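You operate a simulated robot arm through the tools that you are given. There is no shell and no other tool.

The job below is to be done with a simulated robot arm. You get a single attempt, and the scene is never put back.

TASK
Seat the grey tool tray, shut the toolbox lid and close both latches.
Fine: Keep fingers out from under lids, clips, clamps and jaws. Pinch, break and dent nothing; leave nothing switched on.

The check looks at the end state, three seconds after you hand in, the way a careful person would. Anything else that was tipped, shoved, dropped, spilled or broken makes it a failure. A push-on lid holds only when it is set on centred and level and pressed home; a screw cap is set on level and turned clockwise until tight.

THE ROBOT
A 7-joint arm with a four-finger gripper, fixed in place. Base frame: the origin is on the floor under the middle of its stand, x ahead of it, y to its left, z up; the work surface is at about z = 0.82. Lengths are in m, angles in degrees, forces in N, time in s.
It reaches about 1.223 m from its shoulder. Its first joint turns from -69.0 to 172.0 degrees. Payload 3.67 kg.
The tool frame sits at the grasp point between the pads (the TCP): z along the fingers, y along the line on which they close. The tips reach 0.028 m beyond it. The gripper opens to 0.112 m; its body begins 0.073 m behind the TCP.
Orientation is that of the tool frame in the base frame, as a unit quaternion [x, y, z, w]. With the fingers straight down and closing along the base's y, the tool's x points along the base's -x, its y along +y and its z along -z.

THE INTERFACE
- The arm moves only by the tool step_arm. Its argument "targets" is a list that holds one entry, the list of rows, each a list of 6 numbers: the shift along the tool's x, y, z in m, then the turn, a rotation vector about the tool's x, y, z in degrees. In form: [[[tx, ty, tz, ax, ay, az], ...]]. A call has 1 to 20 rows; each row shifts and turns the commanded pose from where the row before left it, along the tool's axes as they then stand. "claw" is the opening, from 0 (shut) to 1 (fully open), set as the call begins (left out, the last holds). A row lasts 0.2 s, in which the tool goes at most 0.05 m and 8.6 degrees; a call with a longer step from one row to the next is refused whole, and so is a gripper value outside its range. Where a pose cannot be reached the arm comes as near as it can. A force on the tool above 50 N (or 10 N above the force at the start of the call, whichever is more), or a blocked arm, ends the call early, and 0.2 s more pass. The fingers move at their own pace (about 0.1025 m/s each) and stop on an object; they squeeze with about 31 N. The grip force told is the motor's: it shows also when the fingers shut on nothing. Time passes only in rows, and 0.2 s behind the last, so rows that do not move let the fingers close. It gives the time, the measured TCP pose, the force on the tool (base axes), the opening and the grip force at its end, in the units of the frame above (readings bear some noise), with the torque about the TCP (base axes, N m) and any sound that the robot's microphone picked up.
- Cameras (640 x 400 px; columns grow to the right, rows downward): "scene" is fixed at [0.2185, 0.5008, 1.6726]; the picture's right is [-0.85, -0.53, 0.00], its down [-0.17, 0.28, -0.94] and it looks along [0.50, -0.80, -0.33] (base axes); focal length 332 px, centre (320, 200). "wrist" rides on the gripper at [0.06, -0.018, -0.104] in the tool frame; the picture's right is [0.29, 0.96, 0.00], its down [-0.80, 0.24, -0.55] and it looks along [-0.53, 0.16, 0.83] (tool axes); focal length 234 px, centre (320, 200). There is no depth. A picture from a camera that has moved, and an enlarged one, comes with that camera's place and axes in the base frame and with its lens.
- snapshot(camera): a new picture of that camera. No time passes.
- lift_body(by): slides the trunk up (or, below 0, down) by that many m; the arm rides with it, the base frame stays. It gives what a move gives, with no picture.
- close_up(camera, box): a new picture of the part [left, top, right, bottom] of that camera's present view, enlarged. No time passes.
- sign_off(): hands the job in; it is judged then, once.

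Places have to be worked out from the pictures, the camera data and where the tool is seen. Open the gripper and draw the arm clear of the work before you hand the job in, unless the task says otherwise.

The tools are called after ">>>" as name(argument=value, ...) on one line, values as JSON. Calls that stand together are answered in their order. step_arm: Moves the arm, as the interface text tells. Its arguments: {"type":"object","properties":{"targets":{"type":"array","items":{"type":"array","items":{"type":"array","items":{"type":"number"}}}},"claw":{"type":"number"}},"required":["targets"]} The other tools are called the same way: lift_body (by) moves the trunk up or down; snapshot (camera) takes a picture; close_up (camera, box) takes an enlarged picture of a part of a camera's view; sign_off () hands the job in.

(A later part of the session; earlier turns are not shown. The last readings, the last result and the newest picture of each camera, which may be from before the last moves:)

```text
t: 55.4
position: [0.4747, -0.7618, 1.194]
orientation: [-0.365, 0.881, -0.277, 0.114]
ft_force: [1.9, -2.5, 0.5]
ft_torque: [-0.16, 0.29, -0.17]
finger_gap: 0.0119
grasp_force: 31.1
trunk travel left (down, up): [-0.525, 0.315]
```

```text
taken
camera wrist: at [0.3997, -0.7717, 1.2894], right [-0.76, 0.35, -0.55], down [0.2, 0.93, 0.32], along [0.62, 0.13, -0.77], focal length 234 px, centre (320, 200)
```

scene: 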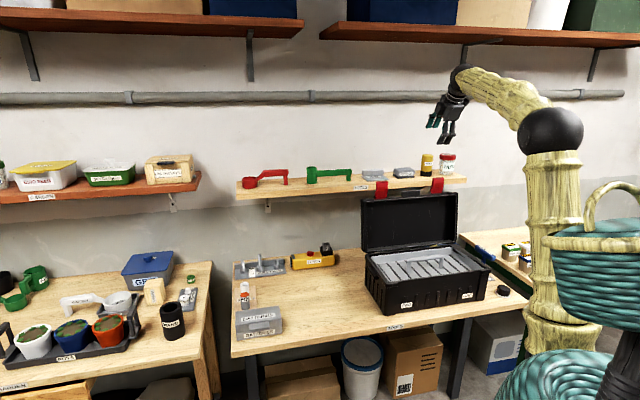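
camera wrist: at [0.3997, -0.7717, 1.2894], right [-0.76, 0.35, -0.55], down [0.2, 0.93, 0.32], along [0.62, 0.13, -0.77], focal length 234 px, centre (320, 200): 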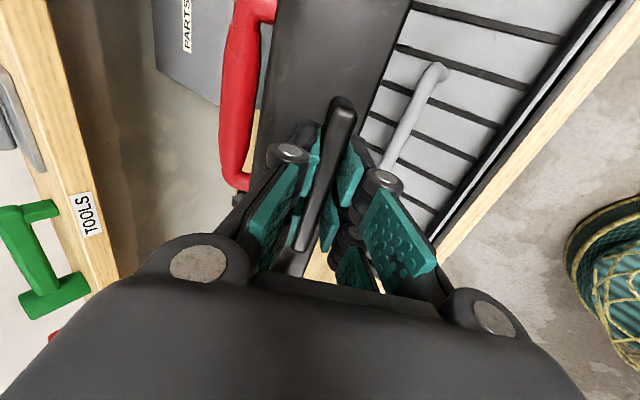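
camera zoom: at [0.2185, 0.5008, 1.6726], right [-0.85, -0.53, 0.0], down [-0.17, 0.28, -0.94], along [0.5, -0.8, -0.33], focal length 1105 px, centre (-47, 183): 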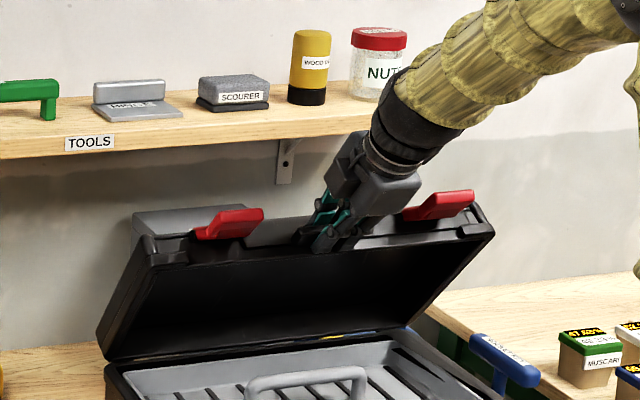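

Forces are only about 3 N, so the hinge estimate is good. I continue another 20°.

>>> step_arm(targets=[[[0, 0.0185, -0.00066, 4, 0, 0], [0, 0.0185, -0.00066, 4, 0, 0], [0, 0.0185, -0.00066, 4, 0, 0], [0, 0.0185, -0.00066, 4, 0, 0], [0, 0.0185, -0.00066, 4, 0, 0], [0, 0, 0, 0, 0, 0]]])

>>> close_up(camera="scene", box=[350, 165, 510, 285])

>>> snapshot(camera="wrist")

```text
t: 56.8
position: [0.4502, -0.7164, 1.1865]
orientation: [-0.344, 0.843, -0.383, 0.157]
ft_force: [3.1, 11.0, 3.8]
ft_torque: [0.18, 0.85, -0.25]
finger_gap: 0.0159
grasp_force: 31.2
out of reach, approached as far as the arm can: row 4, 5
trunk travel left (down, up): [-0.525, 0.315]
```

```text
3.33 times, centred on (430, 225) of scene
camera zoom: at [0.2185, 0.5008, 1.6726], right [-0.85, -0.53, 0.0], down [-0.17, 0.28, -0.94], along [0.5, -0.8, -0.33], focal length 1105 px, centre (-47, 117)
```

zoom: 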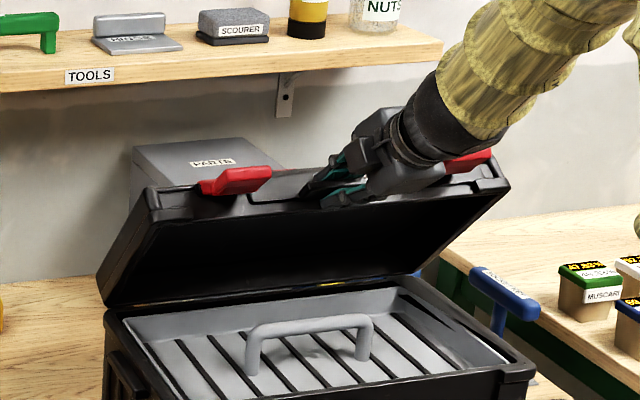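

```text
taken
camera wrist: at [0.3594, -0.7111, 1.268], right [-0.65, 0.25, -0.72], down [0.17, 0.97, 0.19], along [0.74, 0.0, -0.67], focal length 234 px, centre (320, 200)
```

wrist: 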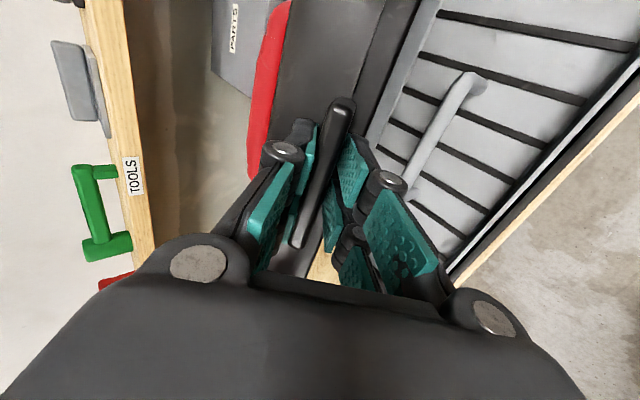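

The arm ran out of wrist travel for this posture (rows 4–5) and the hand has drifted about 4 cm off the arc, at 11 N. I open the fingers slightly, still straddling the block, to release the strain and see if the lid holds.

>>> step_arm(targets=[[[0, 0, 0, 0, 0, 0], [0, 0, 0, 0, 0, 0]]], claw=0.4)

>>> close_up(camera="scene", box=[350, 165, 510, 285])

>>> snapshot(camera="wrist")

>>> snapshot(camera="scene")

```text
t: 57.4
position: [0.4462, -0.7161, 1.1862]
orientation: [-0.343, 0.844, -0.382, 0.157]
ft_force: [-3.5, 3.6, 6.7]
ft_torque: [0.18, 0.11, 0.02]
finger_gap: 0.0446
grasp_force: 0.0
trunk travel left (down, up): [-0.525, 0.315]
```

```text
3.33 times, centred on (430, 225) of scene
camera zoom: at [0.2185, 0.5008, 1.6726], right [-0.85, -0.53, 0.0], down [-0.17, 0.28, -0.94], along [0.5, -0.8, -0.33], focal length 1105 px, centre (-47, 117)
```

zoom: 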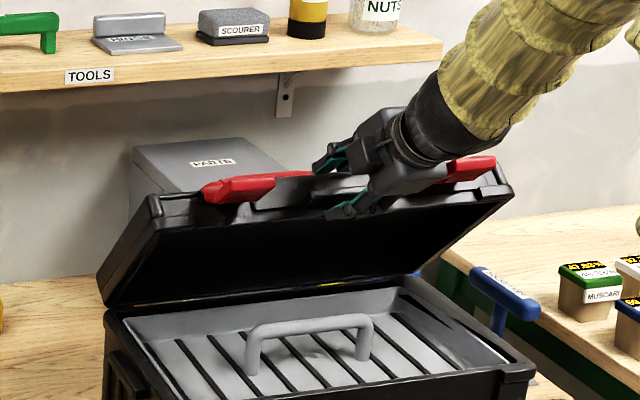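

```text
taken
camera wrist: at [0.3574, -0.711, 1.2681], right [-0.65, 0.25, -0.72], down [0.17, 0.97, 0.19], along [0.74, 0.0, -0.67], focal length 234 px, centre (320, 200)
```

wrist: 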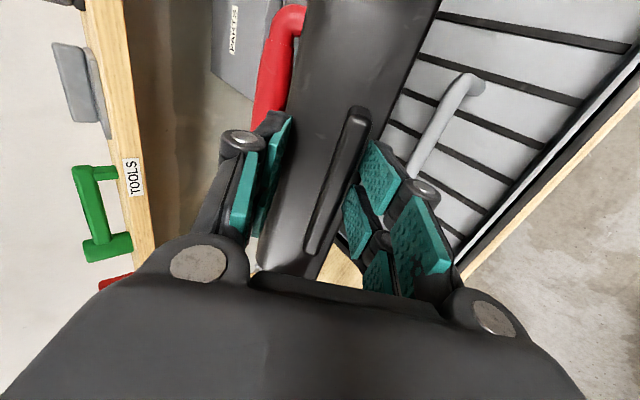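

```text
taken
```

scene: 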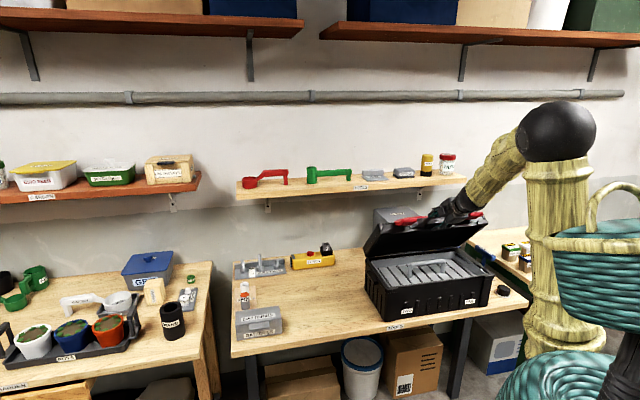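

The lid followed the lower finger slightly and the tips are pressing on the lid face. I back off 8 mm along the fingers and open a bit more to see whether the lid follows.

>>> step_arm(targets=[[[0, 0, -0.004, 0, 0, 0], [0, 0, -0.004, 0, 0, 0], [0, 0, 0, 0, 0, 0]]], claw=0.55)

>>> close_up(camera="scene", box=[350, 165, 510, 285])

>>> snapshot(camera="wrist")

```text
t: 58.2
position: [0.4473, -0.7114, 1.2018]
orientation: [-0.345, 0.838, -0.391, 0.162]
ft_force: [-0.3, 0.5, -0.4]
ft_torque: [-0.02, -0.01, 0.02]
finger_gap: 0.0616
grasp_force: 0.0
out of reach, approached as far as the arm can: row 1
trunk travel left (down, up): [-0.525, 0.315]
```

```text
3.33 times, centred on (430, 225) of scene
camera zoom: at [0.2185, 0.5008, 1.6726], right [-0.85, -0.53, 0.0], down [-0.17, 0.28, -0.94], along [0.5, -0.8, -0.33], focal length 1105 px, centre (-47, 117)
```

zoom: 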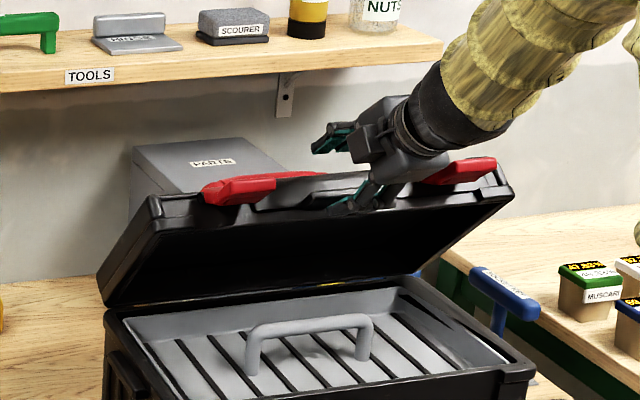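

```text
taken
camera wrist: at [0.3566, -0.7054, 1.283], right [-0.64, 0.23, -0.74], down [0.16, 0.97, 0.17], along [0.76, -0.01, -0.66], focal length 234 px, centre (320, 200)
```

wrist: 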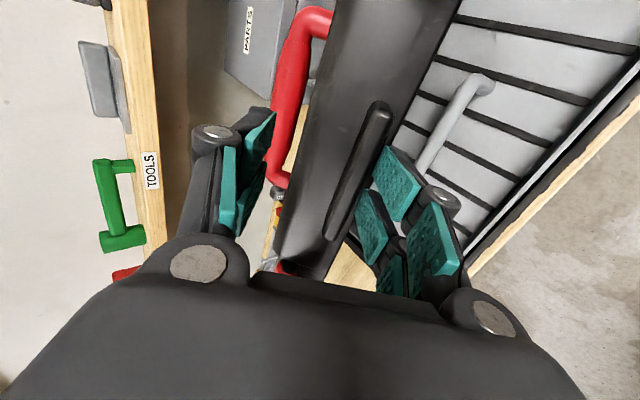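

The force is zero and the lid stays put at about 45°, so the hinge friction holds it. I can let go, withdraw, and push the lid down from on top, which keeps the fingers out from under it.

>>> step_arm(targets=[[[0, 0, -0.03, 0, 0, 0], [0, 0, -0.03, 0, 0, 0], [0, 0, -0.03, 0, 0, 0], [0, 0, -0.03, 0, 0, 0], [0, 0, 0, 0, 0, 0]]])

>>> snapshot(camera="scene")

>>> snapshot(camera="wrist")

```text
t: 59.4
position: [0.3805, -0.6556, 1.2568]
orientation: [-0.342, 0.846, -0.376, 0.164]
ft_force: [0.3, -0.1, -0.8]
ft_torque: [0.0, -0.03, 0.03]
finger_gap: 0.0617
grasp_force: 0.0
trunk travel left (down, up): [-0.525, 0.315]
```

```text
taken
```

scene: 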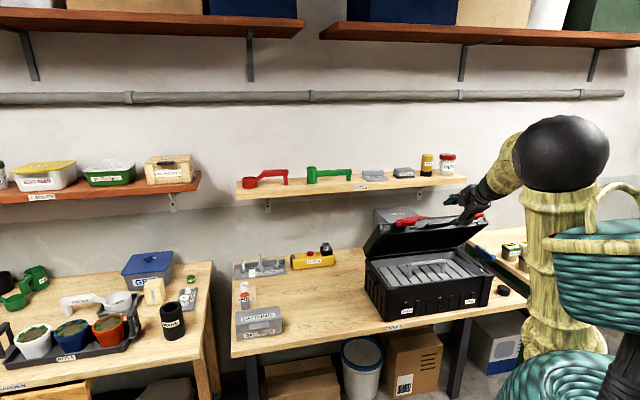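

```text
taken
camera wrist: at [0.2918, -0.6526, 1.3386], right [-0.64, 0.26, -0.72], down [0.16, 0.96, 0.21], along [0.75, 0.01, -0.66], focal length 234 px, centre (320, 200)
```

wrist: 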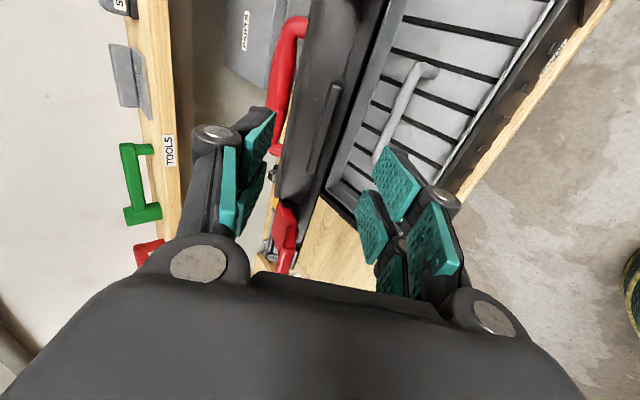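

The hand is clear and the lid holds. I turn the fingers back to straight down, close them, and rise above the lid.

>>> step_arm(targets=[[[0, 0, -0.02, -8, 0, 0], [0, 0, -0.02, -8, 0, 0], [0, 0, -0.02, -8, 0, 0], [0, 0, -0.02, -8, 0, 0], [0, 0, -0.02, -8, 0, 0], [0, 0, -0.02, -8, 0, 0], [0, 0, 0, 0, 0, 0]]], claw=0.0)

>>> snapshot(camera="wrist")

```text
t: 61.0
position: [0.3406, -0.6026, 1.3797]
orientation: [-0.381, 0.924, -0.02, 0.009]
ft_force: [0.0, 0.9, 0.7]
ft_torque: [-0.02, -0.04, 0.0]
finger_gap: 0.0001
grasp_force: 31.3
trunk travel left (down, up): [-0.525, 0.315]
```

```text
taken
camera wrist: at [0.3063, -0.6546, 1.4848], right [-0.88, 0.48, -0.04], down [0.38, 0.75, 0.54], along [0.29, 0.46, -0.84], focal length 234 px, centre (320, 200)
```

wrist: 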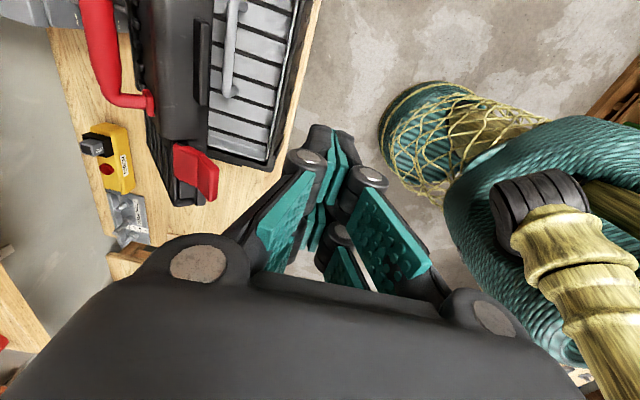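

There is a red carry handle on the lid's outer face, so I need to choose a push spot clear of it. I zoom in on the lid from here.

>>> close_up(camera="wrist", box=[70, 0, 330, 220])

>>> close_up(camera="scene", box=[350, 195, 510, 315])

```text
1.82 times, centred on (200, 110) of wrist
camera zoom: at [0.3063, -0.6546, 1.4848], right [-0.88, 0.48, -0.04], down [0.38, 0.75, 0.54], along [0.29, 0.46, -0.84], focal length 426 px, centre (538, 364)
```

zoom: 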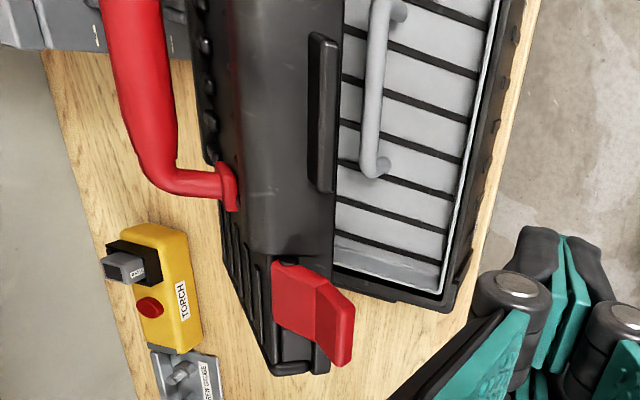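

```text
3.33 times, centred on (430, 255) of scene
camera zoom: at [0.2185, 0.5008, 1.6726], right [-0.85, -0.53, 0.0], down [-0.17, 0.28, -0.94], along [0.5, -0.8, -0.33], focal length 1105 px, centre (-47, 17)
```

zoom: 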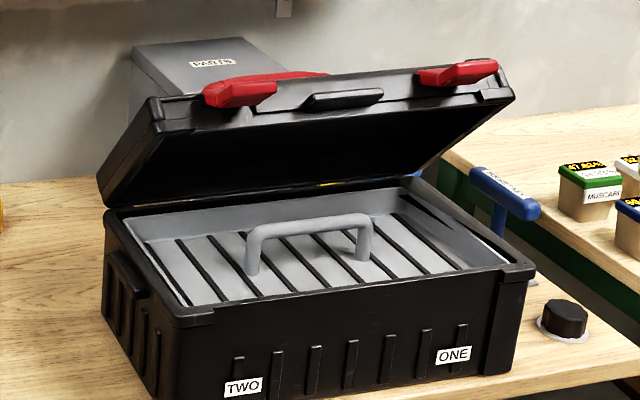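

The carry handle sits behind the front corner by about 9 cm, so I can push on the lid top near its front edge at p≈-0.2. I move above that point with closed fingers.

>>> step_arm(targets=[[[0.0025, -0.0422, 0, -1.2, 0, 0], [0.0025, -0.0422, 0, -1.2, 0, 0], [0.0025, -0.0422, 0, 0, 0, 0], [0.0025, -0.0422, 0, 0, 0, 0], [0.0025, -0.0422, 0, 0, 0, 0], [0.0025, -0.0422, 0, 0, 0, 0], [0, 0, 0.03, 0, 0, 0], [0, 0, 0.03, 0, 0, 0], [0, 0, 0.03, 0, 0, 0], [0, 0, 0, 0, 0, 0]]])

>>> snapshot(camera="wrist")

>>> close_up(camera="scene", box=[350, 165, 510, 285])

```text
t: 63.2
position: [0.5098, -0.7964, 1.2954]
orientation: [-0.381, 0.925, -0.001, 0.0]
ft_force: [-0.4, 0.8, -0.9]
ft_torque: [0.0, 0.01, 0.0]
finger_gap: 0.0003
grasp_force: 31.3
trunk travel left (down, up): [-0.525, 0.315]
```

```text
taken
camera wrist: at [0.4784, -0.8515, 1.3988], right [-0.88, 0.48, 0.0], down [0.4, 0.73, 0.55], along [0.26, 0.49, -0.83], focal length 234 px, centre (320, 200)
```

wrist: 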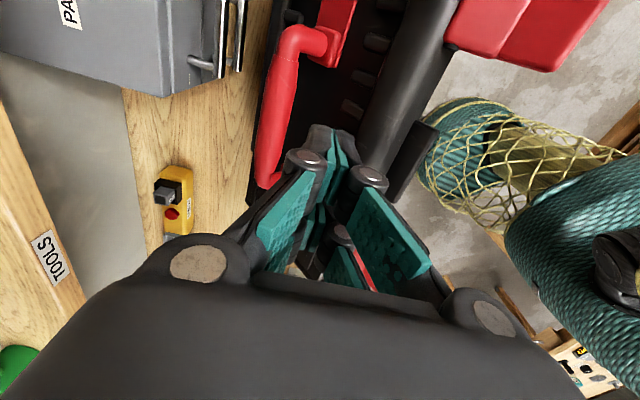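

```text
3.33 times, centred on (430, 225) of scene
camera zoom: at [0.2185, 0.5008, 1.6726], right [-0.85, -0.53, 0.0], down [-0.17, 0.28, -0.94], along [0.5, -0.8, -0.33], focal length 1105 px, centre (-47, 117)
```

zoom: 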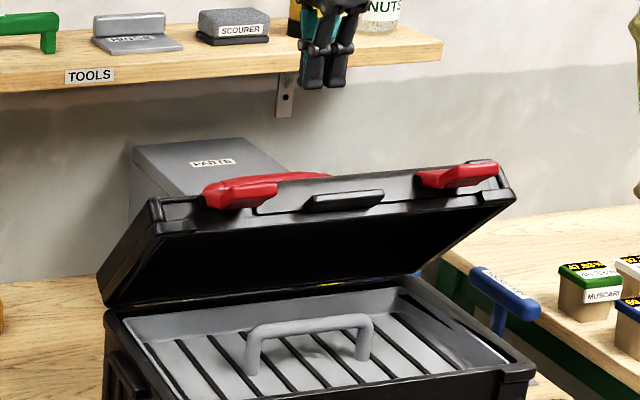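

The handle legs are at u≈0.145 from the hinge, about 4 cm behind my push spot. I lower to just above the lid's front corner region.

>>> step_arm(targets=[[[0, 0.005, 0.03, 0, 0, 0], [0, 0, 0.03, 0, 0, 0], [0, 0, 0.025, 0, 0, 0], [0, 0, 0, 0, 0, 0]]])

>>> snapshot(camera="wrist")

>>> close_up(camera="scene", box=[390, 185, 490, 255])

```text
t: 64.2
position: [0.5054, -0.7909, 1.2074]
orientation: [-0.381, 0.924, -0.002, 0.001]
ft_force: [-0.2, -0.4, 0.2]
ft_torque: [-0.02, 0.03, 0.01]
finger_gap: 0.0
grasp_force: 30.8
trunk travel left (down, up): [-0.525, 0.315]
```

```text
taken
camera wrist: at [0.4736, -0.8456, 1.3106], right [-0.88, 0.48, 0.0], down [0.4, 0.73, 0.55], along [0.26, 0.49, -0.83], focal length 234 px, centre (320, 200)
```

wrist: 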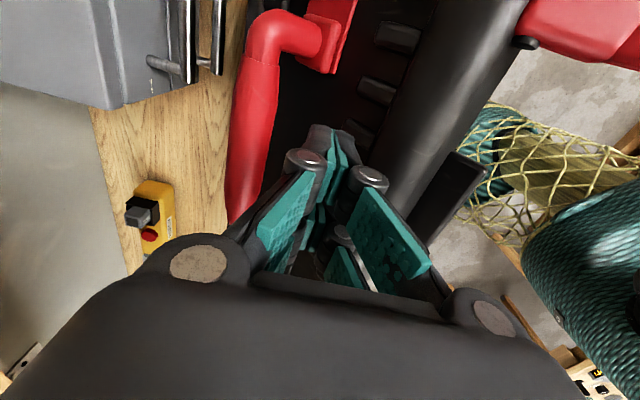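

```text
5.71 times, centred on (440, 220) of scene
camera zoom: at [0.2185, 0.5008, 1.6726], right [-0.85, -0.53, 0.0], down [-0.17, 0.28, -0.94], along [0.5, -0.8, -0.33], focal length 1894 px, centre (-366, 86)
```

zoom: 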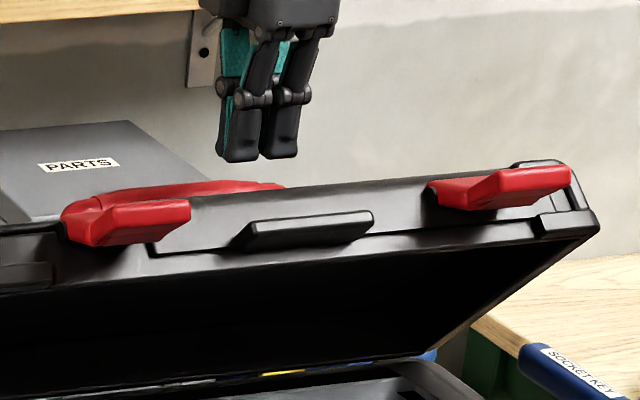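

Fingertips are about 2 cm above the lid, between the carry handle and the front edge. I lower gently until contact.

>>> step_arm(targets=[[[0, 0, 0.008, 0, 0, 0], [0, 0, 0.008, 0, 0, 0], [0, 0.003, 0.008, 0, 0, 0], [0, 0, 0, 0, 0, 0]]])

>>> close_up(camera="scene", box=[390, 185, 490, 255])

>>> snapshot(camera="wrist")

```text
t: 65.2
position: [0.5015, -0.7879, 1.1825]
orientation: [-0.382, 0.924, 0.001, 0.002]
ft_force: [-0.2, 0.7, 0.8]
ft_torque: [0.01, 0.04, 0.03]
finger_gap: 0.0002
grasp_force: 31.0
trunk travel left (down, up): [-0.525, 0.315]
```

```text
5.71 times, centred on (440, 220) of scene
camera zoom: at [0.2185, 0.5008, 1.6726], right [-0.85, -0.53, 0.0], down [-0.17, 0.28, -0.94], along [0.5, -0.8, -0.33], focal length 1894 px, centre (-366, 86)
```

zoom: 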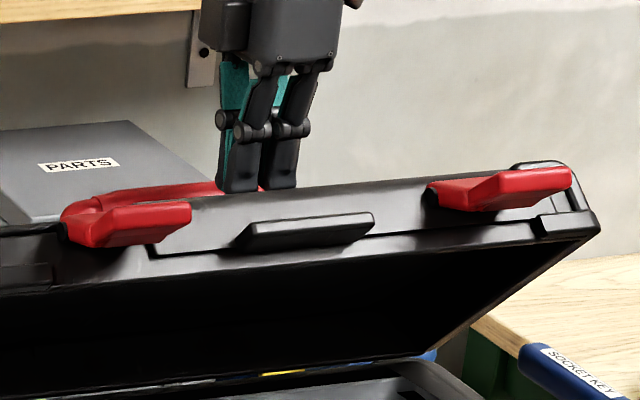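

```text
taken
camera wrist: at [0.4712, -0.8438, 1.2871], right [-0.88, 0.48, 0.0], down [0.4, 0.73, 0.55], along [0.26, 0.49, -0.83], focal length 234 px, centre (320, 200)
```

wrist: 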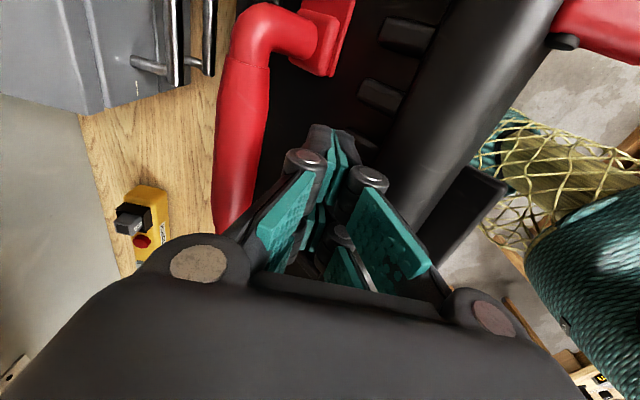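

Not in contact yet. I continue down in small steps, drifting slightly toward the robot to follow the lid.

>>> step_arm(targets=[[[0, 0, 0.006, 0, 0, 0], [0, 0.001, 0.006, 0, 0, 0], [0, 0.002, 0.006, 0, 0, 0], [0, 0.003, 0.006, 0, 0, 0], [0, 0, 0, 0, 0, 0]]])

>>> close_up(camera="scene", box=[390, 185, 490, 255])

>>> snapshot(camera="wrist")

```text
t: 66.4
position: [0.4981, -0.7847, 1.1584]
orientation: [-0.381, 0.924, -0.001, 0.0]
ft_force: [0.4, -0.6, 0.1]
ft_torque: [-0.05, -0.04, 0.0]
finger_gap: 0.0001
grasp_force: 30.6
trunk travel left (down, up): [-0.525, 0.315]
```

```text
5.71 times, centred on (440, 220) of scene
camera zoom: at [0.2185, 0.5008, 1.6726], right [-0.85, -0.53, 0.0], down [-0.17, 0.28, -0.94], along [0.5, -0.8, -0.33], focal length 1894 px, centre (-366, 86)
```

zoom: 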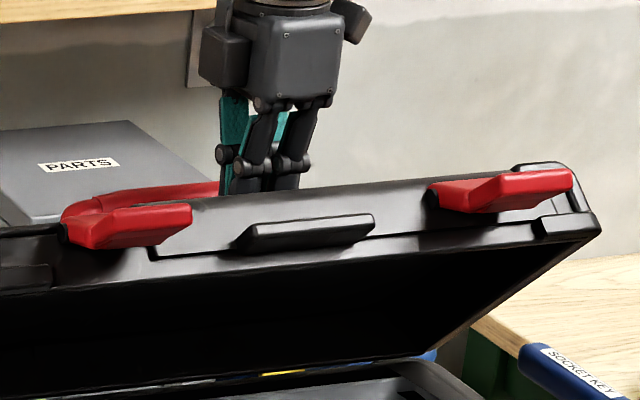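

```text
taken
camera wrist: at [0.4678, -0.8405, 1.2626], right [-0.88, 0.48, 0.0], down [0.4, 0.73, 0.55], along [0.26, 0.49, -0.83], focal length 234 px, centre (320, 200)
```

wrist: 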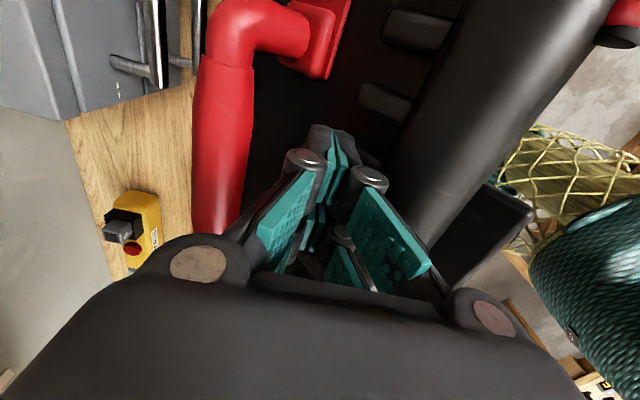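

Still no contact; the lid is a little further closed than I assumed. I keep lowering slowly.

>>> step_arm(targets=[[[0, 0, 0.006, 0, 0, 0], [0, 0, 0.006, 0, 0, 0], [0, 0, 0.006, 0, 0, 0], [0, 0, 0.006, 0, 0, 0], [0, 0, 0, 0, 0, 0]]])

>>> close_up(camera="scene", box=[390, 185, 490, 255])

>>> snapshot(camera="wrist")

```text
t: 67.6
position: [0.4979, -0.7862, 1.1335]
orientation: [-0.382, 0.924, 0.0, 0.0]
ft_force: [-1.1, 0.2, -0.4]
ft_torque: [-0.02, -0.01, 0.01]
finger_gap: 0.0
grasp_force: 31.0
trunk travel left (down, up): [-0.525, 0.315]
```

```text
5.71 times, centred on (440, 220) of scene
camera zoom: at [0.2185, 0.5008, 1.6726], right [-0.85, -0.53, 0.0], down [-0.17, 0.28, -0.94], along [0.5, -0.8, -0.33], focal length 1894 px, centre (-366, 86)
```

zoom: 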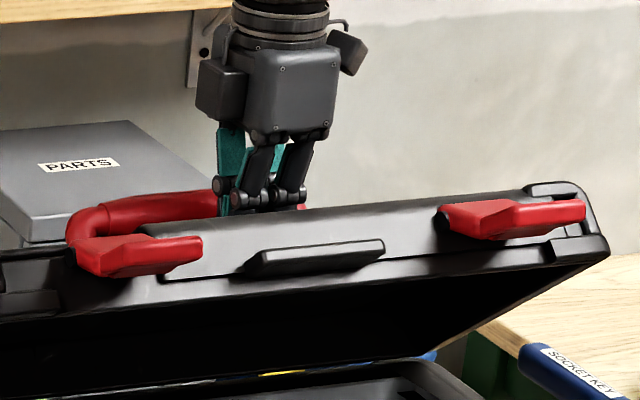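

```text
taken
camera wrist: at [0.4676, -0.841, 1.2388], right [-0.88, 0.48, 0.0], down [0.4, 0.73, 0.55], along [0.26, 0.49, -0.83], focal length 234 px, centre (320, 200)
```

wrist: 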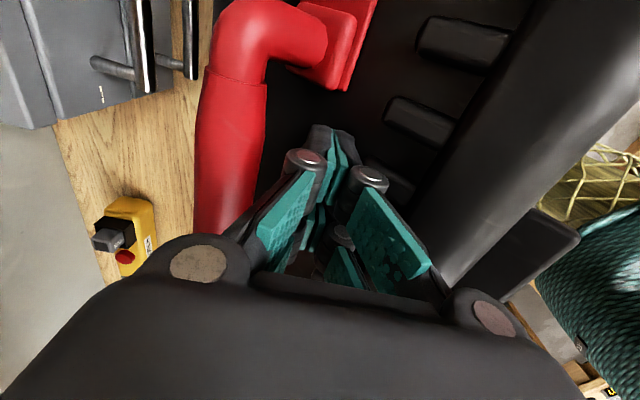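

The lid now moves under very light force. I keep pushing down and toward the robot to follow the lid's arc.

>>> step_arm(targets=[[[0, 0.008, 0.0069, 0, 0, 0], [0, 0.008, 0.0069, 0, 0, 0], [0, 0.008, 0.0069, 0, 0, 0], [0, 0.008, 0.0069, 0, 0, 0], [0, 0.008, 0.0069, 0, 0, 0], [0, 0, 0, 0, 0, 0]]])

>>> close_up(camera="scene", box=[360, 185, 500, 305])

>>> snapshot(camera="wrist")

```text
t: 69.0
position: [0.4704, -0.756, 1.0996]
orientation: [-0.382, 0.924, 0.0, 0.0]
ft_force: [0.2, 1.0, -0.8]
ft_torque: [0.02, 0.02, 0.0]
finger_gap: 0.0003
grasp_force: 31.0
trunk travel left (down, up): [-0.525, 0.315]
```

```text
3.33 times, centred on (430, 245) of scene
camera zoom: at [0.2185, 0.5008, 1.6726], right [-0.85, -0.53, 0.0], down [-0.17, 0.28, -0.94], along [0.5, -0.8, -0.33], focal length 1105 px, centre (-47, 50)
```

zoom: 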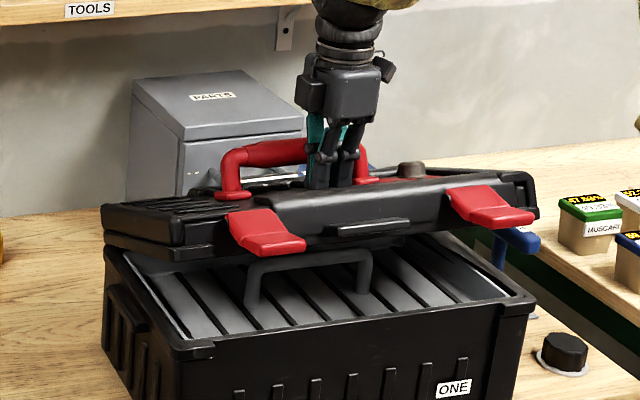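

```text
taken
camera wrist: at [0.4396, -0.8116, 1.2032], right [-0.88, 0.48, 0.0], down [0.4, 0.73, 0.55], along [0.26, 0.49, -0.83], focal length 234 px, centre (320, 200)
```

wrist: 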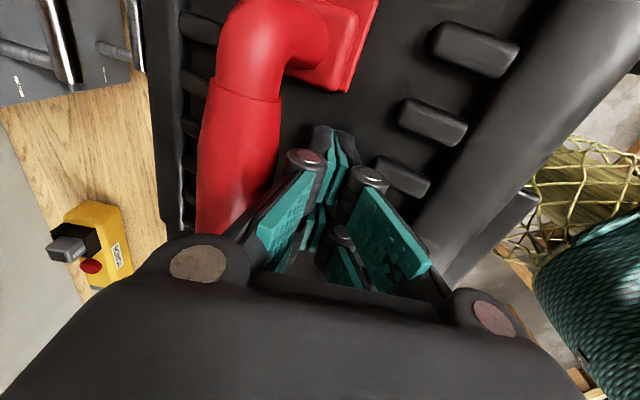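

The lid is nearly down, about 15° from closed. I continue gently, watching for contact with the rim.

>>> step_arm(targets=[[[0, 0.007, 0.007, 0, 0, 0], [0, 0.007, 0.007, 0, 0, 0], [0, 0.006, 0.007, 0, 0, 0], [0, 0.005, 0.006, 0, 0, 0], [0, 0, 0, 0, 0, 0]]])

>>> close_up(camera="scene", box=[360, 185, 500, 305])

>>> snapshot(camera="wrist")

```text
t: 70.2
position: [0.4537, -0.7403, 1.0719]
orientation: [-0.381, 0.925, 0.0, 0.001]
ft_force: [-0.1, -0.7, -0.1]
ft_torque: [0.01, -0.02, -0.01]
finger_gap: 0.0
grasp_force: 30.7
trunk travel left (down, up): [-0.525, 0.315]
```

```text
3.33 times, centred on (430, 245) of scene
camera zoom: at [0.2185, 0.5008, 1.6726], right [-0.85, -0.53, 0.0], down [-0.17, 0.28, -0.94], along [0.5, -0.8, -0.33], focal length 1105 px, centre (-47, 50)
```

zoom: 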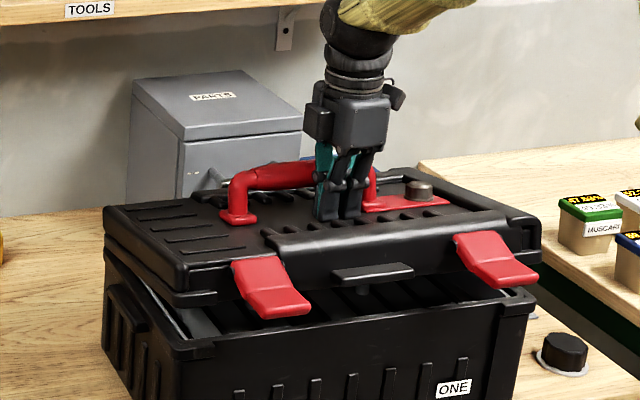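

```text
taken
camera wrist: at [0.4225, -0.7951, 1.1771], right [-0.88, 0.48, 0.0], down [0.4, 0.73, 0.55], along [0.26, 0.49, -0.83], focal length 234 px, centre (320, 200)
```

wrist: 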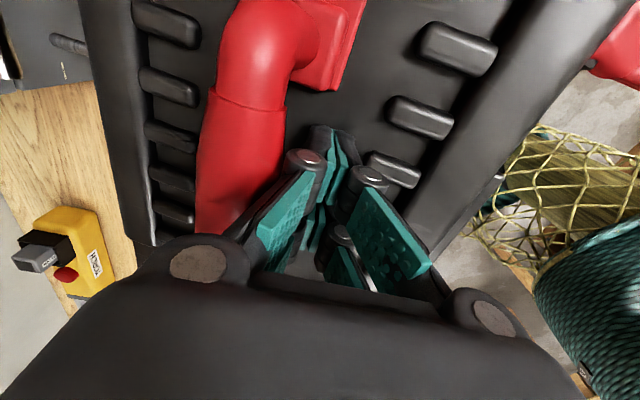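

The lid is within a few degrees of closed. I press on down in small steps until the rim contact shows in the force.

>>> step_arm(targets=[[[0, 0.004, 0.005, 0, 0, 0], [0, 0.004, 0.005, 0, 0, 0], [0, 0.003, 0.005, 0, 0, 0], [0, 0.002, 0.005, 0, 0, 0], [0, 0, 0, 0, 0, 0]]])

>>> close_up(camera="scene", box=[360, 205, 500, 325])

>>> snapshot(camera="wrist")

```text
t: 71.4
position: [0.4426, -0.7312, 1.0537]
orientation: [-0.381, 0.925, -0.001, 0.0]
ft_force: [0.4, -0.1, 0.5]
ft_torque: [0.01, -0.01, 0.02]
finger_gap: 0.0
grasp_force: 31.2
trunk travel left (down, up): [-0.525, 0.315]
```

```text
3.33 times, centred on (430, 265) of scene
camera zoom: at [0.2185, 0.5008, 1.6726], right [-0.85, -0.53, 0.0], down [-0.17, 0.28, -0.94], along [0.5, -0.8, -0.33], focal length 1105 px, centre (-47, -17)
```

zoom: 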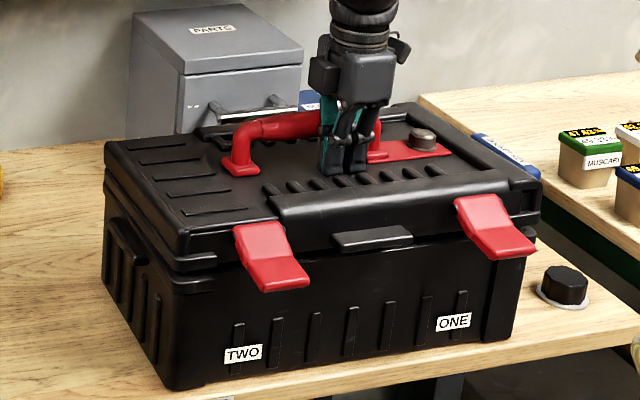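

```text
taken
camera wrist: at [0.4122, -0.7861, 1.157], right [-0.88, 0.48, 0.0], down [0.4, 0.73, 0.55], along [0.26, 0.49, -0.83], focal length 234 px, centre (320, 200)
```

wrist: 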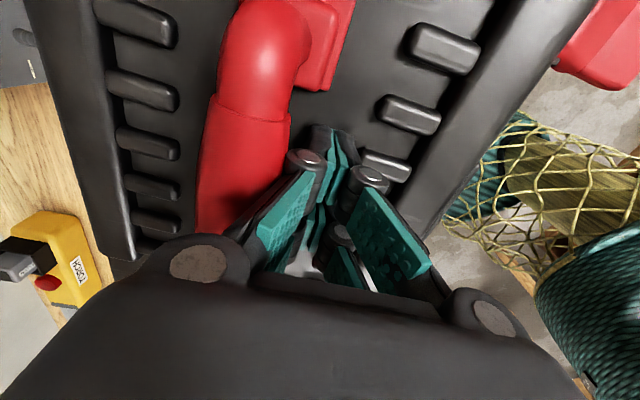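

The lid looks shut. I press a little further to confirm it is seated on the rim.

>>> step_arm(targets=[[[0, 0, 0.004, 0, 0, 0], [0, 0, 0.004, 0, 0, 0], [0, 0, 0.003, 0, 0, 0], [0, 0, 0, 0, 0, 0]]])

>>> close_up(camera="scene", box=[360, 225, 440, 305])

>>> close_up(camera="scene", box=[430, 225, 510, 305])

```text
t: 72.4
position: [0.4419, -0.7307, 1.0443]
orientation: [-0.381, 0.925, -0.003, 0.001]
ft_force: [-10.4, -0.4, 26.3]
ft_torque: [-0.01, 0.34, 0.03]
finger_gap: 0.006
grasp_force: 30.9
trunk travel left (down, up): [-0.525, 0.315]
```

```text
5.00 times, centred on (400, 265) of scene
camera zoom: at [0.2185, 0.5008, 1.6726], right [-0.85, -0.53, 0.0], down [-0.17, 0.28, -0.94], along [0.5, -0.8, -0.33], focal length 1658 px, centre (-80, -125)
```

zoom: 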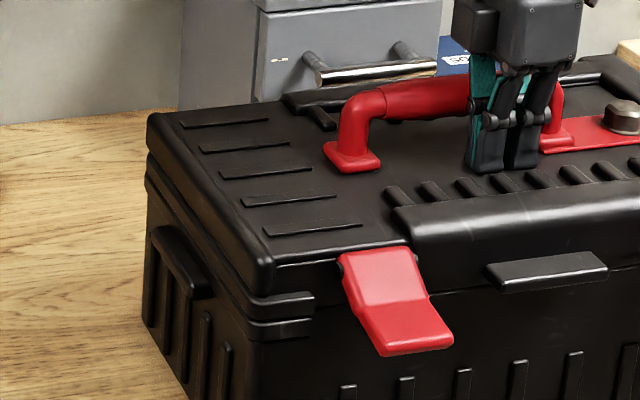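

```text
5.00 times, centred on (470, 265) of scene
camera zoom: at [0.2185, 0.5008, 1.6726], right [-0.85, -0.53, 0.0], down [-0.17, 0.28, -0.94], along [0.5, -0.8, -0.33], focal length 1658 px, centre (-430, -125)
```

zoom: 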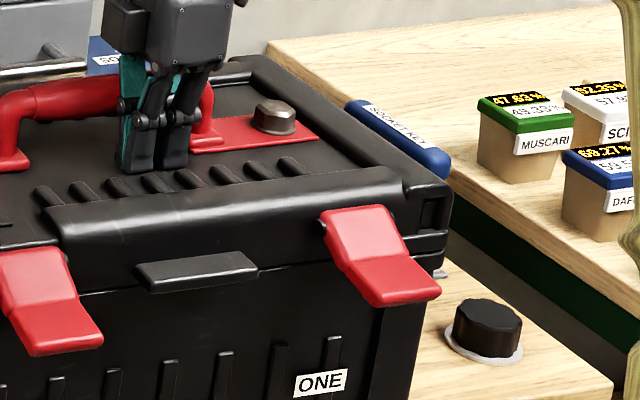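

Upward force of 26 N confirms the lid is down on the rim. Both red latches now stick out forward and slightly down from the lid's front. I lift off and back away before reposturing for the latches.

>>> step_arm(targets=[[[0, 0, -0.01, 0, 0, 0], [0, 0, -0.03, 0, 0, 0], [0, 0, -0.04, 0, 0, 0], [0, 0.03, -0.03, 0, 0, 0], [0, 0.04, -0.02, 0, 0, 0], [0, 0.04, -0.02, 0, 0, 0], [-0.03, 0.035, -0.02, 0, 0, 0], [-0.03, 0.035, -0.02, 0, 0, 0], [-0.03, 0.03, -0.02, 0, 0, 0], [-0.03, 0.02, -0.02, 0, 0, 0], [0, 0, 0, 0, 0, 0]]])

>>> snapshot(camera="scene")

>>> close_up(camera="scene", box=[360, 225, 510, 325])

>>> snapshot(camera="wrist")

```text
refused: row 7 steps farther than a row can; nothing moved
```

```text
taken
```

scene: 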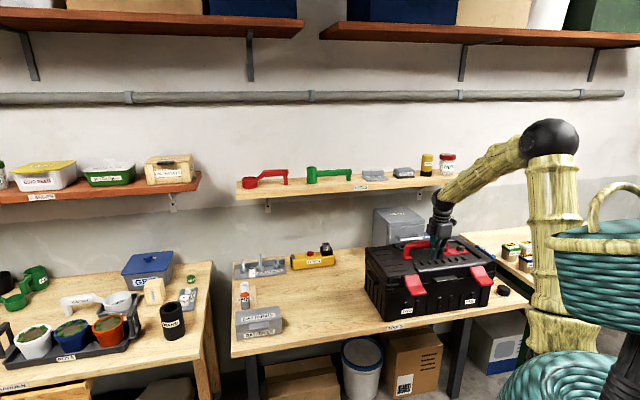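

```text
4.00 times, centred on (435, 275) of scene
camera zoom: at [0.2185, 0.5008, 1.6726], right [-0.85, -0.53, 0.0], down [-0.17, 0.28, -0.94], along [0.5, -0.8, -0.33], focal length 1326 px, centre (-140, -100)
```

zoom: 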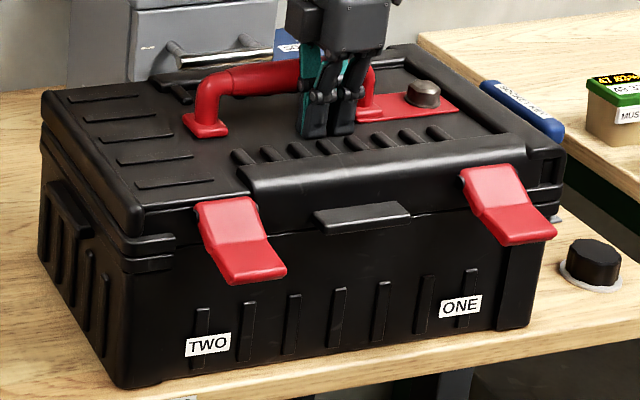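

```text
taken
camera wrist: at [0.4116, -0.7846, 1.149], right [-0.88, 0.48, -0.01], down [0.39, 0.73, 0.55], along [0.27, 0.48, -0.83], focal length 234 px, centre (320, 200)
```

wrist: 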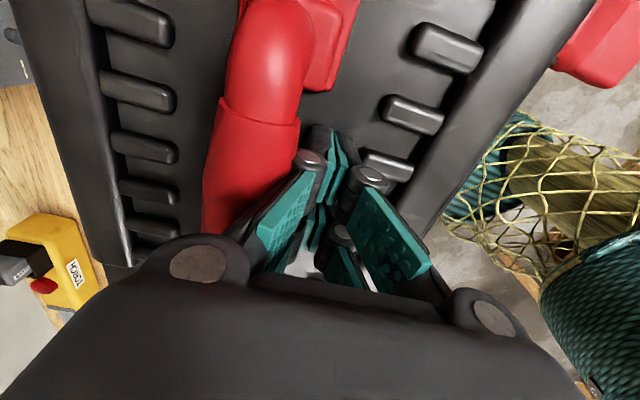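

One row was too long. I resend with shorter steps: straight up first, then back toward the robot and left.

>>> step_arm(targets=[[[0, 0, -0.01, 0, 0, 0], [0, 0, -0.03, 0, 0, 0], [0, 0, -0.04, 0, 0, 0], [0, 0, -0.04, 0, 0, 0], [0, 0.03, -0.03, 0, 0, 0], [0, 0.035, -0.025, 0, 0, 0], [0, 0.035, -0.025, 0, 0, 0], [-0.025, 0.03, -0.02, 0, 0, 0], [-0.025, 0.03, -0.02, 0, 0, 0], [-0.025, 0.03, -0.02, 0, 0, 0], [-0.025, 0.03, -0.02, 0, 0, 0], [-0.025, 0, -0.02, 0, 0, 0], [0, 0, 0, 0, 0, 0]]])

>>> snapshot(camera="wrist")

>>> close_up(camera="scene", box=[360, 225, 510, 325])

```text
t: 75.4
position: [0.3724, -0.5156, 1.3133]
orientation: [-0.37, 0.928, 0.045, 0.015]
ft_force: [0.2, -0.3, -0.2]
ft_torque: [-0.02, 0.02, 0.01]
finger_gap: 0.0002
grasp_force: 31.0
trunk travel left (down, up): [-0.525, 0.315]
stopped in row 13: the arm was blocked; the commanded pose is now the measured one
```

```text
taken
camera wrist: at [0.3415, -0.5791, 1.4118], right [-0.87, 0.49, 0.05], down [0.42, 0.67, 0.62], along [0.27, 0.56, -0.78], focal length 234 px, centre (320, 200)
```

wrist: 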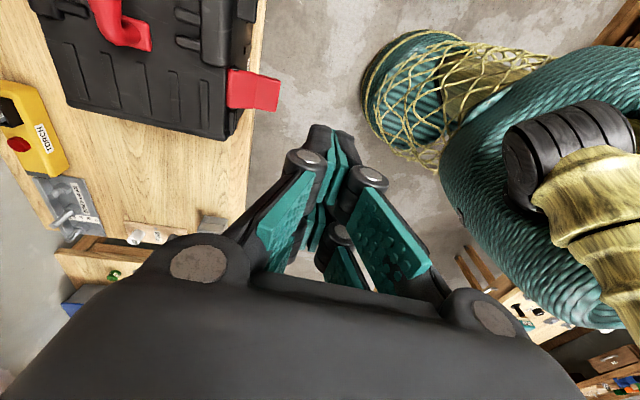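

```text
4.00 times, centred on (435, 275) of scene
camera zoom: at [0.2185, 0.5008, 1.6726], right [-0.85, -0.53, 0.0], down [-0.17, 0.28, -0.94], along [0.5, -0.8, -0.33], focal length 1326 px, centre (-140, -100)
```

zoom: 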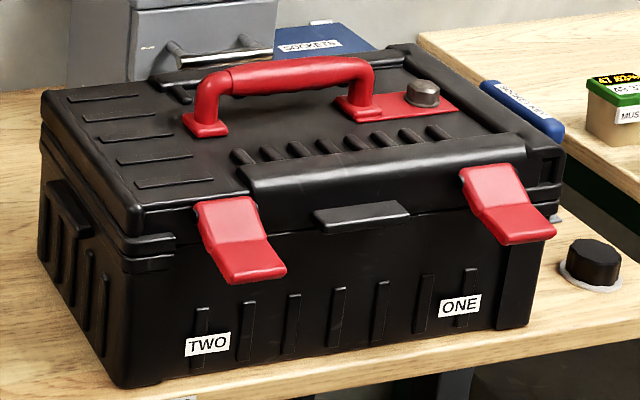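

The lid is shut square on the box, and both latches stand out ready to be pressed in. I lower the trunk 0.3 m so the hand can point forward at latch height.

>>> lift_body(by=-0.3)

>>> snapshot(camera="scene")

>>> snapshot(camera="wrist")

```text
t: 78.4
position: [0.3723, -0.5161, 1.0136]
orientation: [-0.37, 0.928, 0.045, 0.015]
ft_force: [0.2, 0.1, 0.1]
ft_torque: [-0.02, -0.01, 0.02]
finger_gap: 0.0
grasp_force: 31.2
trunk travel left (down, up): [-0.225, 0.615]
```

```text
taken
```

scene: 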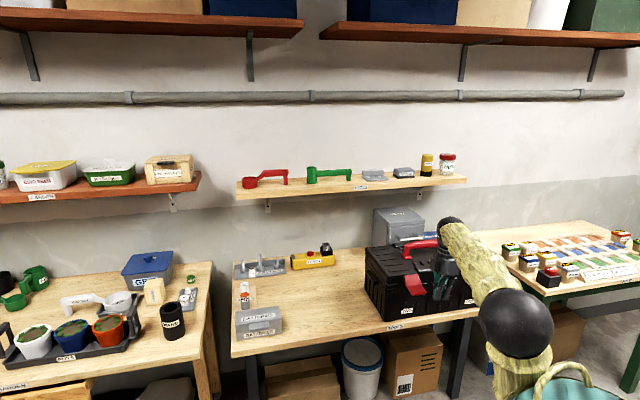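

```text
taken
camera wrist: at [0.3412, -0.5793, 1.1119], right [-0.87, 0.49, 0.05], down [0.42, 0.67, 0.62], along [0.27, 0.56, -0.79], focal length 234 px, centre (320, 200)
```

wrist: 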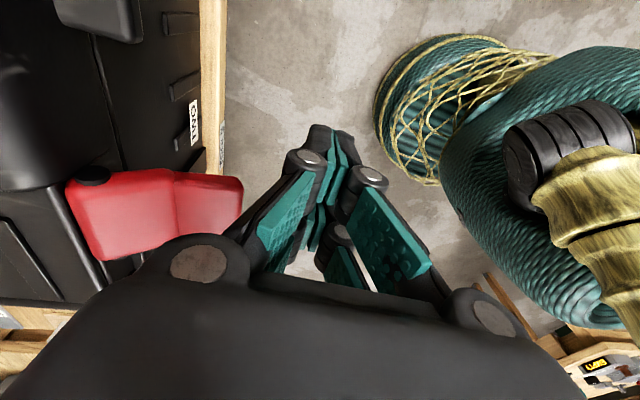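

From both cameras latch TWO pivots near q≈0.75, z≈1.0 and its tip is near q≈0.673, z≈0.97, at p≈-0.053. I straighten the hand, line up with that latch, and tilt the fingers 40° forward.

>>> step_arm(targets=[[[0, 0, -0.03, 4.1, 3.6, -1.5], [-0.016, 0, -0.02, 0, 0, 0], [-0.016, 0, -0.02, 0, 0, 0], [-0.017, 0, 0, 0, 0, 0], [0, 0, 0, 8, 0, 0], [0, 0, 0, 8, 0, 0], [0, 0, 0, 8, 0, 0], [0, 0, 0, 8, 0, 0], [0, 0, 0, 8, 0, 0], [0, 0, 0, 0, 0, 0]]])

>>> snapshot(camera="wrist")

>>> close_up(camera="scene", box=[350, 195, 510, 315])

```text
t: 80.8
position: [0.4508, -0.6295, 1.0508]
orientation: [-0.345, 0.886, -0.273, 0.144]
ft_force: [-0.1, -0.3, 0.1]
ft_torque: [0.0, 0.02, -0.01]
finger_gap: 0.0001
grasp_force: 31.1
out of reach, approached as far as the arm can: row 5, 6, 7, 8, 9
trunk travel left (down, up): [-0.225, 0.615]
stopped in row 10: the arm was blocked; the commanded pose is now the measured one
```

```text
taken
camera wrist: at [0.3711, -0.6414, 1.1418], right [-0.72, 0.39, -0.58], down [0.2, 0.91, 0.36], along [0.67, 0.14, -0.73], focal length 234 px, centre (320, 200)
```

wrist: 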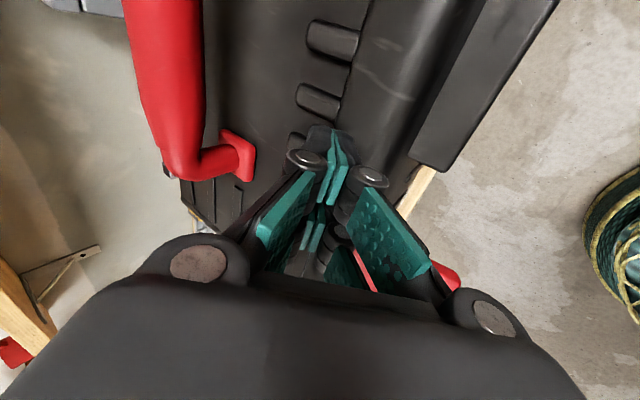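

```text
3.33 times, centred on (430, 255) of scene
camera zoom: at [0.2185, 0.5008, 1.6726], right [-0.85, -0.53, 0.0], down [-0.17, 0.28, -0.94], along [0.5, -0.8, -0.33], focal length 1105 px, centre (-47, 17)
```

zoom: 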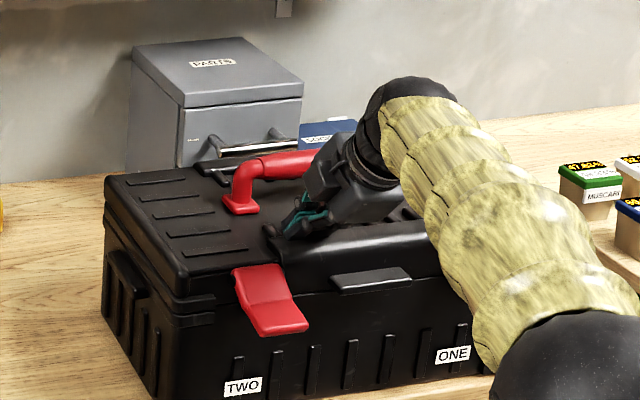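

The arm can't fold that close with this trunk height and drifted over the lid (no contact force). I raise the hand clear, then lower the trunk further so the arm has room to point the hand forward in front of the box.

>>> step_arm(targets=[[[-0.0033, -0.029, -0.0404, 0, 0, 0], [-0.0033, -0.029, -0.0404, 0, 0, 0], [-0.0033, -0.029, -0.0404, 0, 0, 0], [-0.0033, -0.029, -0.0404, 0, 0, 0], [-0.0033, -0.029, -0.0404, 0, 0, 0], [0, 0, 0, 0, 0, 0]]])

```text
t: 82.2
position: [0.4495, -0.6293, 1.3032]
orientation: [-0.346, 0.885, -0.274, 0.144]
ft_force: [-0.2, 0.8, -0.3]
ft_torque: [0.0, 0.0, -0.01]
finger_gap: 0.0
grasp_force: 31.1
trunk travel left (down, up): [-0.225, 0.615]
```

The hand is clear at z≈1.30. I lower the trunk 0.2 m, which brings it to about 1.10, still above the lid.

>>> lift_body(by=-0.2)

>>> snapshot(camera="scene")

```text
t: 84.3
position: [0.45, -0.6303, 1.1036]
orientation: [-0.346, 0.885, -0.275, 0.144]
ft_force: [-0.9, 0.3, -0.7]
ft_torque: [-0.01, 0.01, 0.03]
finger_gap: 0.0
grasp_force: 30.9
trunk travel left (down, up): [-0.025, 0.815]
```

```text
taken
```

scene: 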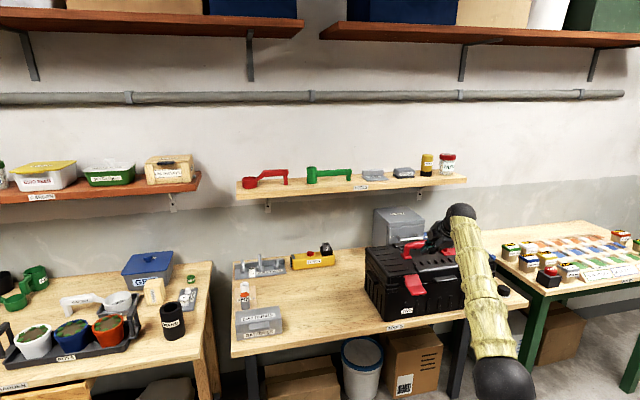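

The hand is at z≈1.10. I correct the tilt to a clean 40° and move left and back toward a point above and in front of latch TWO, checking reach as I go.

>>> step_arm(targets=[[[0, 0, 0, 3.9, 2.25, -3.1], [-0.0186, 0.02, -0.0167, 0, 0, 0], [-0.0186, 0.02, -0.0167, 0, 0, 0], [0, 0, 0, 0, 0, 0]]])

>>> snapshot(camera="wrist")

>>> snapshot(camera="scene")

```text
t: 85.5
position: [0.4436, -0.6014, 1.0776]
orientation: [-0.353, 0.88, -0.287, 0.135]
ft_force: [0.5, 0.6, 0.4]
ft_torque: [-0.02, 0.02, -0.03]
finger_gap: 0.0002
grasp_force: 30.9
trunk travel left (down, up): [-0.025, 0.815]
stopped in row 4: the arm was blocked; the commanded pose is now the measured one
```

```text
taken
camera wrist: at [0.3645, -0.6116, 1.1706], right [-0.73, 0.36, -0.58], down [0.2, 0.92, 0.33], along [0.66, 0.12, -0.74], focal length 234 px, centre (320, 200)
```

wrist: 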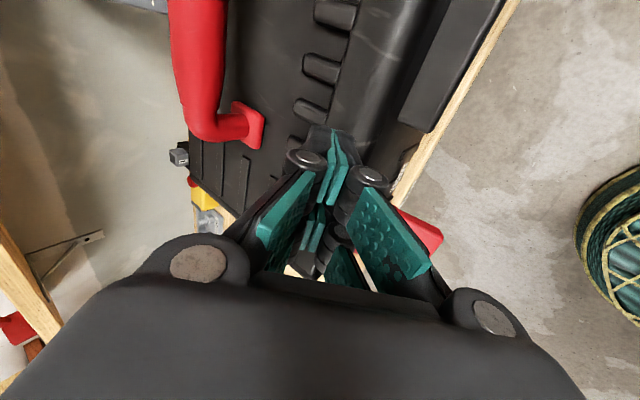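

```text
taken
```

scene: 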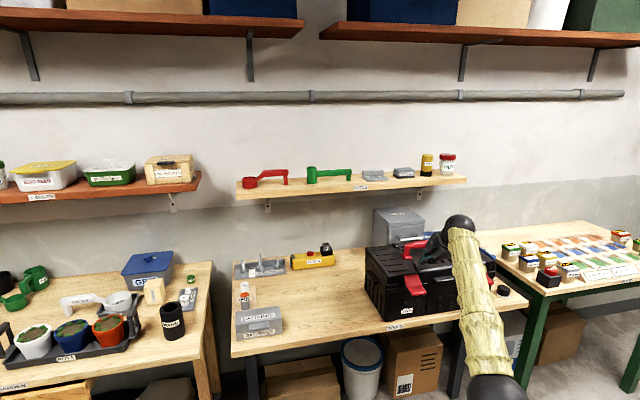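

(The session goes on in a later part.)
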